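You operate a simulated robot arm through the tools that you are given. There is no shell and no other tool. Be economical: measure what you need, move in short steps, check, and stop when the job is done.

Carry out the task below with a simulated robot arm. There is one attempt and no reset: what you move stays moved.

TASK
Put one of the dead tubes from the board on bench one in the yellow tray there.
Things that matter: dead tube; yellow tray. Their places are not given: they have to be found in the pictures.

It is judged by the outcome, as a careful person would: the job done as asked, and still so three seconds after it is handed in. It fails if anything else is knocked over, pushed out of place, dropped, spilled or broken.

THE ROBOT
A 7-joint arm with a two-finger parallel gripper, fixed in place. Base frame: the origin is at the foot of the arm, x ahead of it, y to its left, z up; the work surface is at about z = 0. Lengths are in cm, angles in rad, forces in N, time in s.
With the tool pointing down near the work surface it reaches from about 24 to 62 cm from the base axis. Its first joint turns from -1.152 to 1.152 rad. Payload 2.6 kg.
Tool frame: the origin (TCP) lies between the finger pads and is the grasp point; the fingertips stand 3 cm ahead of it; z points along the fingers, y is the line along which they close. The gripper opens to 9.4 cm. The fingers are 2.8 cm wide and 1 cm thick; the gripper's body (5 by 9.6 cm) begins 5.5 cm behind the TCP.
Orientation is that of the tool frame in the base frame, as a unit quaternion [x, y, z, w]. With the fingers straight down and closing along the base's y, the tool's x points along the base's -x, its y along +y and its z along -z.

THE INTERFACE
- The arm moves only by the tool send_rows. Its arguments are lists of equal length, an entry for each row: "dp": the shift along the tool's x, y, z in cm, a list of three; "twist": the turn about the tool's z in rad. In form: {"dp": [[x, y, z], ...], "twist": [twist, ...]}. A call has 1 to 10 rows; each row is the pose to reach, as a shift and turn from the pose commanded when the call began, along the tool's axes at that moment. "hand" is the finger opening in cm, from 0 to 9.4, set as the call begins (left out, the last holds). A row lasts 0.2 s, in which the tool goes at most 5 cm and 0.15 rad; a call with a longer step from one row to the next is refused whole, and so is a gripper value outside its range. A pose out of reach is approached as far as the arm can. The call stops where the force on the tool passes 40 N (or 10 N more than at its start, if that is more) or the arm is blocked; 0.2 s more then pass. The fingers move at their own pace (about 7.2 cm/s each) and stop on an object; they squeeze with about 45 N. The grip force told is the motor's: it shows also when the fingers shut on nothing. Time passes only in rows, and 0.2 s behind the last, so rows that repeat a pose let the fingers close. It gives the time, the measured TCP pose, the force on the tool (base axes), the opening and the grip force at its end, in the units of the frame above (readings bear some noise).
- Cameras (640 x 400 px; columns grow to the right, rows downward): "scene" is fixed at [4.89, 47.52, 53.68]; the picture's right is [-0.32, -0.95, 0.00], its down [-0.76, 0.25, -0.59] and it looks along [0.56, -0.19, -0.81] (base axes); focal length 214 px, centre (320, 200). "wrist" rides on the gripper at [-3.7, 0, -5.8] in the tool frame; the picture's right is [0.00, -1.00, 0.00], its down [0.97, 0.00, -0.24] and it looks along [0.24, 0.00, 0.97] (tool axes); focal length 218 px, centre (320, 200).
- capture(camera): a new picture of that camera. No time passes.
- locate(camera, pixels): there is no depth. For up to 12 entries [column, row, z] of the newest picture of that camera ("zoom" is the newest enlarged one), the place [x, y] in the base frame at which the ray of that pixel passes the height z, good to about 0.2 cm. No time passes.
- enlarge(camera, box): a new picture of the part [left, top, right, bottom] of that camera's present view, enlarged. No time passes.
- finish_job(): hands the job in; it is judged then, once.

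Work in short steps. Measure before you move; look again where a grasp or a placing could have gone wrong, and mend it. You have 60 turns and 20 pictures in all, the two below and enlarged ones among them. Open the gripper and draw the arm clear of the work before you hand the job in, unless the task says otherwise; then end with one line.

The tools are called after "Request:" as name(argument=value, ...) on one line, values as JSON. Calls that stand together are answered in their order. send_rows: Moves the arm, as the interface text tells. Its arguments: {"type":"object","properties":{"dp":{"type":"array","items":{"type":"array","items":{"type":"number"}}},"twist":{"type":"array","items":{"type":"number"}},"hand":{"type":"number"}},"required":["dp","twist"]} The other tools are called the same way: capture (camera) takes a picture; locate (camera, pixels) gives the place at which the rays of pixels pass given heights; enlarge (camera, box) takes an enlarged picture of a part of a camera's view; finish_job () hands the job in.

At the start:

```text
time_s: 0.0
ee_pos: [36.15, 6.43, 31.5]
tcp_rot: [0.0, 1.0, 0.0, 0.0]
contact_force: [-0.3, -0.2, -1.1]
finger_gap: 9.37
grip_force: 0.1
```

scene: 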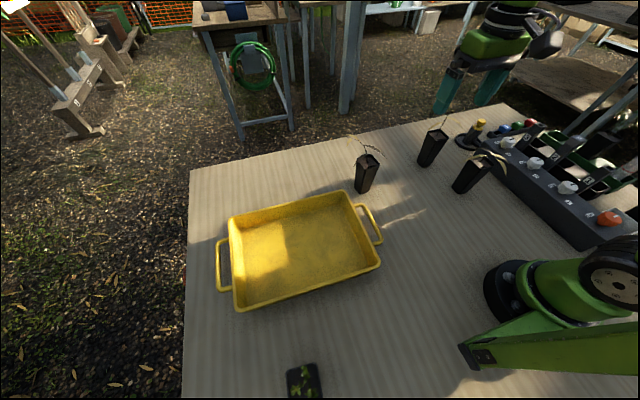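
wrist: 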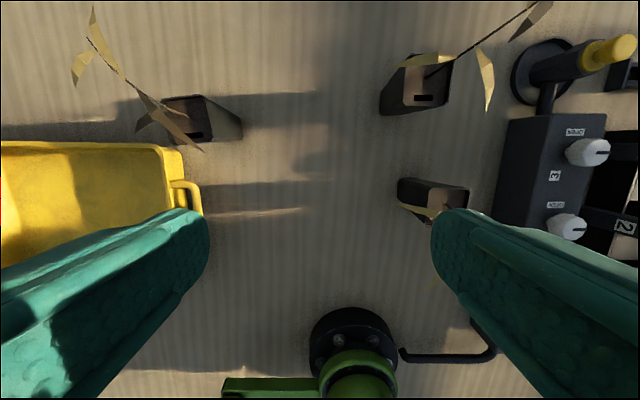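

The scene shows three black tubes near (367,172), (432,147) and (470,175), and something at (305,380). I will look closer before I choose one.

Request:
enlarge(camera="scene", box=[330, 90, 640, 260])

Request:
enlarge(camera="scene", box=[190, 300, 430, 400])

Request:
enlarge(camera="wrist", box=[0, 0, 640, 240])

```text
2.06 times, centred on (485, 175) of scene
```

zoom: 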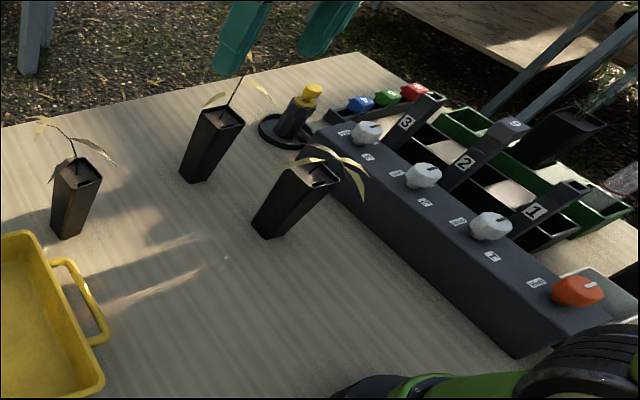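

```text
2.67 times, centred on (310, 350) of scene
```

zoom: 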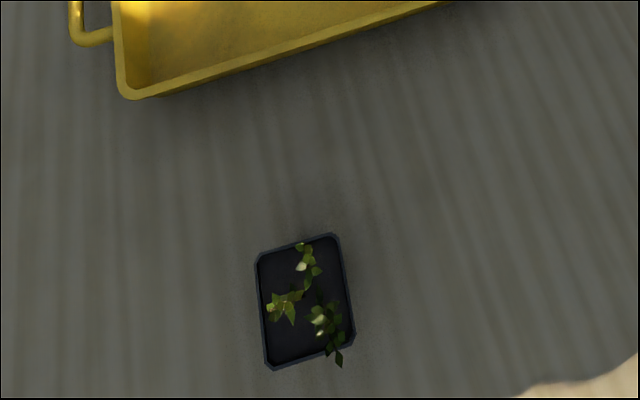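

```text
1.00 times, centred on (320, 120) of wrist
```

zoom: 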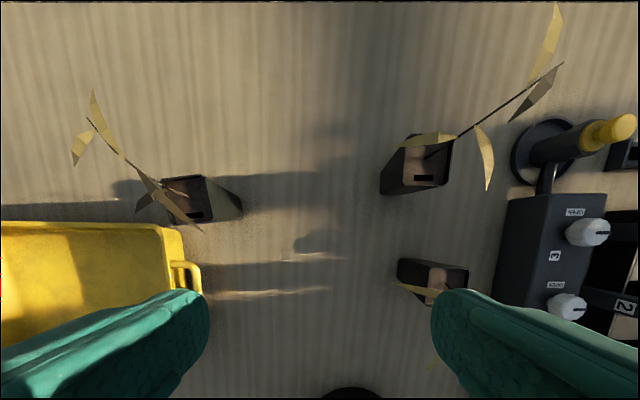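

All three upright tubes are brown and withered; the green seedlings elsewhere aren't candidates. I measure the tube tops and bases, and the tray, in both cameras.

Request:
capture(camera="wrist")

Request:
locate(camera="wrist", pixels=[[193, 118, 8], [193, 118, 10], [193, 118, 12], [240, 122, 0], [428, 82, 8], [428, 82, 10], [428, 82, 12], [385, 95, 0], [445, 198, 8], [445, 198, 10], [400, 190, 0], [185, 150, 5]])

Request:
locate(camera="scene", pixels=[[362, 191, 0], [369, 160, 8], [369, 160, 10], [369, 160, 12], [425, 164, 0], [438, 135, 8], [438, 135, 10], [438, 135, 12], [229, 218, 5], [350, 193, 5], [380, 263, 5], [238, 308, 5]])

Request:
enlarge(camera="scene", box=[340, 100, 500, 200])

```text
14 pictures are left
```

wrist: 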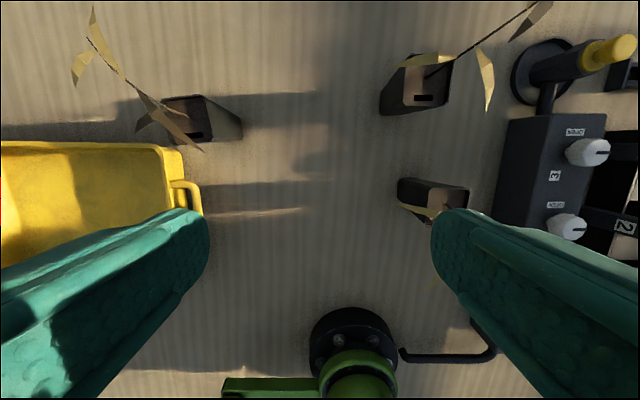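

```text
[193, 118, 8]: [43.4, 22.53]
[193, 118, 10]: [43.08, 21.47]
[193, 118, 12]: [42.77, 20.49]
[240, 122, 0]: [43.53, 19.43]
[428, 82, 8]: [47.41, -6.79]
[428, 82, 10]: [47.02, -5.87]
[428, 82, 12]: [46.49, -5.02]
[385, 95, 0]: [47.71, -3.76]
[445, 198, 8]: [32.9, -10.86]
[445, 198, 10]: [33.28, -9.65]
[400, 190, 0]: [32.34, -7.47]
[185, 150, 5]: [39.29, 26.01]
```

```text
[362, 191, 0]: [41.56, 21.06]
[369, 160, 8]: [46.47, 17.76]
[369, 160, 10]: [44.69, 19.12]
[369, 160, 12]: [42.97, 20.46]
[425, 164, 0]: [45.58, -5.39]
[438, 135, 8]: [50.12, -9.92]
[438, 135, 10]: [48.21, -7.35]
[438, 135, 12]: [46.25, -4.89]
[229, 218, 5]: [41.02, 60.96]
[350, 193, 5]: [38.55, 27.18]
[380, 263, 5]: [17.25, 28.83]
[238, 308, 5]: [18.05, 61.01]
```

```text
4.00 times, centred on (420, 150) of scene
```

zoom: 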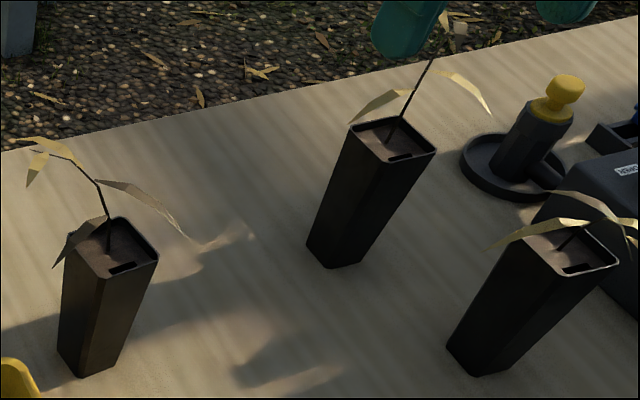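

Both views agree on tube A: its centre is about (42.8, 20.5) with the top at about z 12. The tray spans about x 17–40, y 27–61. I move above tube A at the present height to look down on it.

Request:
send_rows(dp=[[-2, 4, 0], [-4, 8, 0], [-6, 12, 0], [-6.6, 14, 0], [-6.6, 14, 0]], twist=[0, 0, 0, 0, 0], hand=9.4)

Request:
capture(camera="wrist")

```text
time_s: 1.2
ee_pos: [42.76, 20.5, 31.55]
tcp_rot: [0.0, 1.0, 0.0, -0.001]
contact_force: [0.1, -0.3, -0.6]
finger_gap: 9.4
grip_force: 0.0
```

```text
12 pictures are left
```

wrist: 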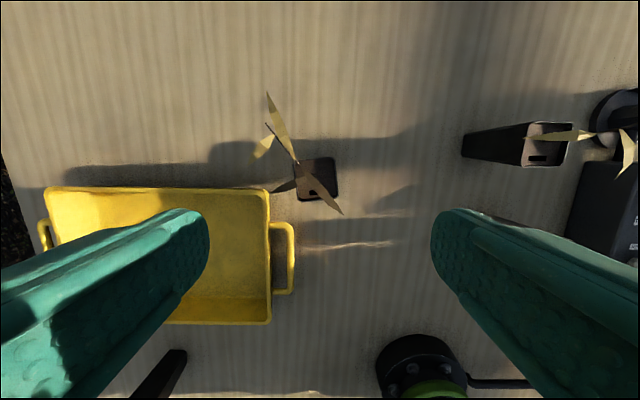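

The tube's top is at about (316,179) and seems turned a few degrees. I enlarge it to measure its corners.

Request:
enlarge(camera="wrist", box=[240, 90, 400, 240])

```text
2.67 times, centred on (320, 165) of wrist
```

zoom: 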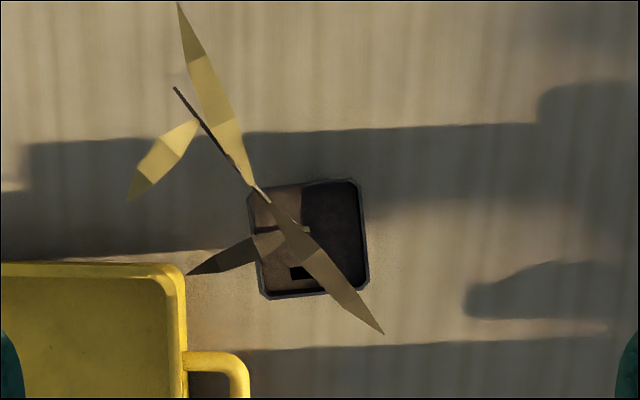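

Request:
locate(camera="zoom", pixels=[[250, 190, 12], [360, 180, 12], [369, 288, 12], [264, 299, 12], [178, 270, 6], [245, 360, 5], [180, 90, 18], [130, 195, 16]])

```text
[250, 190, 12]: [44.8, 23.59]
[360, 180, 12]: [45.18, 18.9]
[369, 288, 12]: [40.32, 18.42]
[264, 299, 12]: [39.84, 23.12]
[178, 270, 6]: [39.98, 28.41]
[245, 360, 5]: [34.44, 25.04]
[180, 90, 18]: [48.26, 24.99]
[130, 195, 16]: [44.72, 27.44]
```

The tube's centre is about (42.5, 21.0), turned +0.09 rad, with sides about 4.8 cm. I estimate the stem tip's height from both views before coming down.

Request:
locate(camera="scene", pixels=[[350, 138, 14], [350, 138, 16], [350, 138, 18], [350, 138, 20]])

Request:
locate(camera="zoom", pixels=[[175, 88, 14], [175, 88, 16], [175, 88, 18], [175, 88, 20]])

```text
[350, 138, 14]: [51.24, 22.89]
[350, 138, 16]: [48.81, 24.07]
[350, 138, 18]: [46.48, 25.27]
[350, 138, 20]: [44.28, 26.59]
```

```text
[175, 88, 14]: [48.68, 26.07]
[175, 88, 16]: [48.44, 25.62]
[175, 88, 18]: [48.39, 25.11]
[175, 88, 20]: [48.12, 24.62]
```

The stem tip is about z 17 at (48.4, 25.3), bent clear of the finger line. I come down to TCP z ≈ 10.7 so the gripper body stays above the stem, turned by -0.09.

Request:
send_rows(dp=[[0.26, 0.5, 2], [0.26, 0.5, 5], [0.26, 0.5, 8], [0.26, 0.5, 11], [0.26, 0.5, 13], [0.26, 0.5, 15], [0.26, 0.5, 17], [0.26, 0.5, 19], [0.26, 0.5, 20.8], [0.26, 0.5, 20.8]], twist=[-0.09, -0.09, -0.09, -0.09, -0.09, -0.09, -0.09, -0.09, -0.09, -0.09], hand=8.8)

Request:
capture(camera="wrist")

```text
time_s: 3.4
ee_pos: [42.47, 20.81, 10.74]
tcp_rot: [-0.046, 0.999, 0.0, 0.0]
contact_force: [-0.2, 0.3, 0.0]
finger_gap: 8.8
grip_force: 0.0
```

```text
10 pictures are left
```

wrist: 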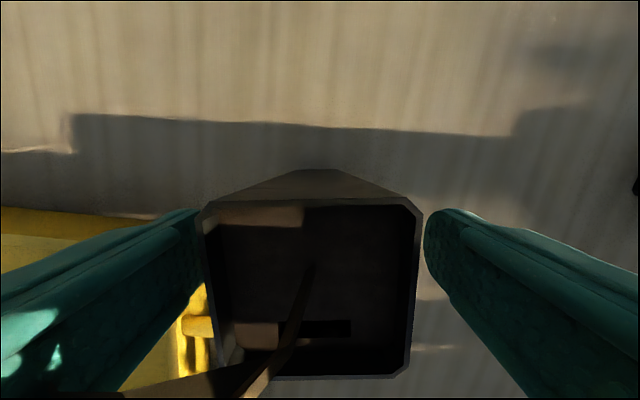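

The tube sits centred and square between the fingers, with no contact force. I close.

Request:
send_rows(dp=[[0, 0, 0], [0, 0, 0], [0, 0, 0], [0, 0, 0]], twist=[0, 0, 0, 0], hand=3.5)

```text
time_s: 4.4
ee_pos: [42.43, 20.81, 10.85]
tcp_rot: [-0.045, 0.999, 0.0, -0.001]
contact_force: [0.4, 0.7, -0.4]
finger_gap: 5.41
grip_force: 45.2
```

The fingers hold the tube with the gap at 5.4 and 45 N. I lift it straight up 12 cm.

Request:
send_rows(dp=[[0, 0, -1], [0, 0, -3], [0, 0, -5], [0, 0, -8], [0, 0, -10], [0, 0, -12], [0, 0, -12]], twist=[0, 0, 0, 0, 0, 0, 0])

Request:
capture(camera="scene")

```text
time_s: 6.0
ee_pos: [42.6, 20.9, 22.88]
tcp_rot: [-0.046, 0.999, 0.0, 0.0]
contact_force: [-0.3, -1.0, -2.2]
finger_gap: 5.39
grip_force: 45.2
```

```text
9 pictures are left
```

scene: 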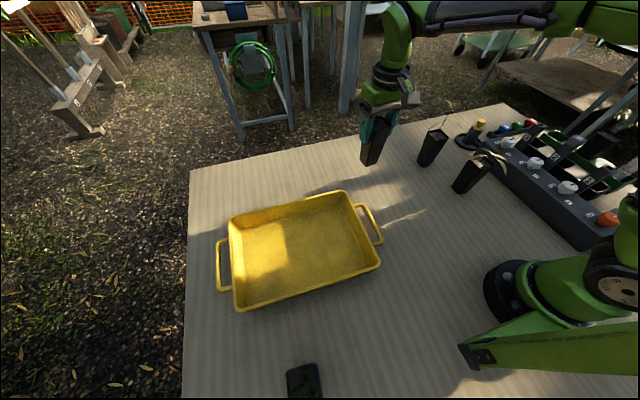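

The tube is held clear and the rest is undisturbed. I carry it at this height to about (30, 39), over the tray floor.

Request:
send_rows(dp=[[1.1, 1.9, 0], [2.7, 4.8, 0], [4.4, 7.7, 0], [6.0, 10.5, 0], [7.6, 13.4, 0], [9.3, 16.3, 0], [10.4, 18.2, 0], [10.92, 19.16, 0], [10.92, 19.16, 0]], twist=[0, 0, 0, 0, 0, 0, 0, 0, 0])

Request:
capture(camera="scene")

```text
time_s: 8.0
ee_pos: [29.94, 38.87, 22.76]
tcp_rot: [-0.046, 0.999, 0.0, 0.0]
contact_force: [0.5, 0.8, -1.7]
finger_gap: 5.38
grip_force: 45.5
```

```text
8 pictures are left
```

scene: 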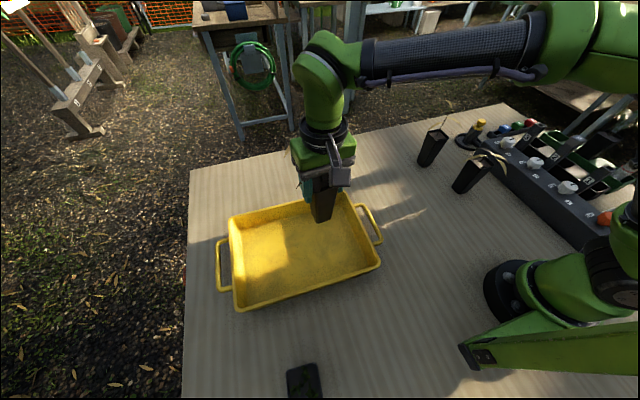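

The tube hangs over the tray, with its base at about (320,220) and inside the rim. I lower it most of the way.

Request:
send_rows(dp=[[0, 0, 1.5], [0, 0, 3.5], [0, 0, 5.5], [0, 0, 7.5], [0, 0, 9], [0, 0, 10], [0, 0, 10.6], [0, 0, 10.6]], twist=[0, 0, 0, 0, 0, 0, 0, 0])

Request:
capture(camera="scene")

```text
time_s: 9.8
ee_pos: [29.81, 38.97, 12.15]
tcp_rot: [-0.046, 0.999, 0.0, -0.001]
contact_force: [0.8, 0.9, -1.6]
finger_gap: 5.41
grip_force: 44.8
```

```text
7 pictures are left
```

scene: 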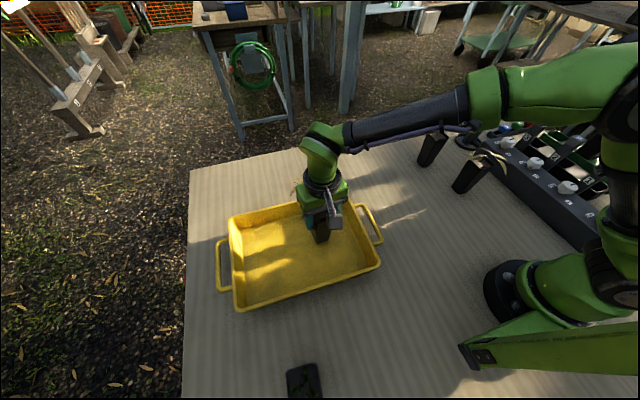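

The force is still only the weight (-1.6 N), so the tube hasn't touched yet. I go down in small steps to feel for the floor.

Request:
send_rows(dp=[[0, 0, 0.2], [0, 0, 0.4], [0, 0, 0.6], [0, 0, 0.7], [0, 0, 0.7]], twist=[0, 0, 0, 0, 0])

```text
time_s: 11.0
ee_pos: [29.83, 38.99, 11.4]
tcp_rot: [-0.045, 0.999, 0.0, 0.0]
contact_force: [0.4, -0.5, -1.7]
finger_gap: 5.39
grip_force: 44.9
```

Request:
send_rows(dp=[[0, 0, 0.1], [0, 0, 0.2], [0, 0, 0.3], [0, 0, 0.3]], twist=[0, 0, 0, 0])

```text
time_s: 12.0
ee_pos: [29.84, 38.98, 11.14]
tcp_rot: [-0.046, 0.999, -0.001, 0.0]
contact_force: [-0.9, -0.5, 1.2]
finger_gap: 5.38
grip_force: 44.9
```

The force changed from -1.7 to +1.2 N, which looks like first contact. I go 0.1 cm further to confirm.

Request:
send_rows(dp=[[0, 0, 0.1], [0, 0, 0.1]], twist=[0, 0])

```text
time_s: 12.6
ee_pos: [29.81, 39.05, 11.0]
tcp_rot: [-0.045, 0.999, 0.0, 0.0]
contact_force: [-0.8, -1.5, 8.5]
finger_gap: 5.39
grip_force: 45.1
```

The 8.5 N reading confirms the tube rests on the tray floor. I open slowly to 8.8 and check.

Request:
send_rows(dp=[[0, 0, -0.08], [0, 0, -0.08], [0, 0, -0.08], [0, 0, -0.08]], twist=[0, 0, 0, 0], hand=8.8)

Request:
capture(camera="wrist")

```text
time_s: 13.6
ee_pos: [29.91, 38.91, 11.13]
tcp_rot: [-0.045, 0.999, 0.0, 0.0]
contact_force: [0.0, 0.3, 0.5]
finger_gap: 8.79
grip_force: 0.0
```

```text
6 pictures are left
```

wrist: 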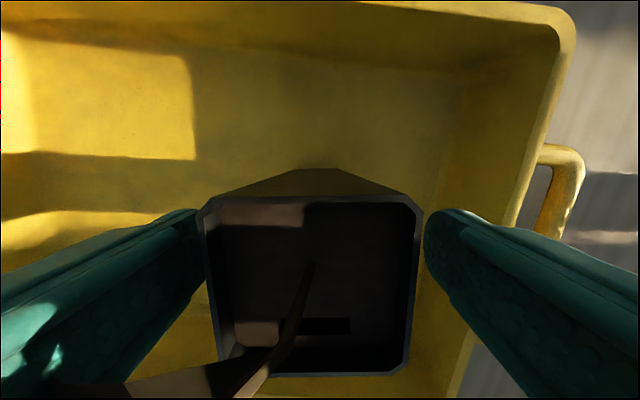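

The tube stands free and upright in the tray. I lift straight up, slowly at first.

Request:
send_rows(dp=[[0, 0, -0.7], [0, 0, -2], [0, 0, -4], [0, 0, -6], [0, 0, -9], [0, 0, -12], [0, 0, -15], [0, 0, -18], [0, 0, -19], [0, 0, -19]], twist=[0, 0, 0, 0, 0, 0, 0, 0, 0, 0])

Request:
send_rows(dp=[[-0.5, -2, 0], [-1, -5, 0], [-1.5, -8, 0], [-2, -11, 0], [-2.5, -14, 0], [-3, -17, 0], [-3.5, -20, 0], [-4, -23, 0], [-4, -24, 0], [-4, -24, 0]], twist=[0, 0, 0, 0, 0, 0, 0, 0, 0, 0])

Request:
capture(camera="scene")

```text
time_s: 15.8
ee_pos: [29.85, 38.78, 30.15]
tcp_rot: [-0.045, 0.999, -0.001, 0.001]
contact_force: [-0.2, 0.0, -1.1]
finger_gap: 8.82
grip_force: 0.2
```

```text
time_s: 18.0
ee_pos: [35.98, 15.33, 30.21]
tcp_rot: [-0.044, 0.999, 0.0, -0.001]
contact_force: [-0.6, 0.0, 0.3]
finger_gap: 8.81
grip_force: 0.0
```

```text
5 pictures are left
```

scene: 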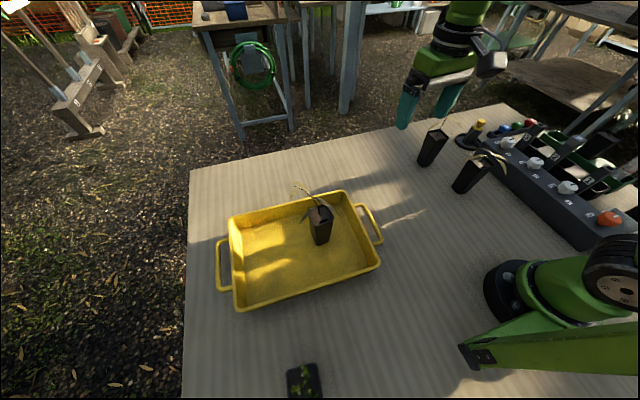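

The tube stands upright in the yellow tray at about (320,222), everything else is in place, and the arm is clear with the gripper open. I hand it in.

Request:
finish_job()

```text
The job is handed in.
```

One dead tube is now standing upright in the yellow tray on bench one; nothing else looked moved in the last picture, and the job is handed in.
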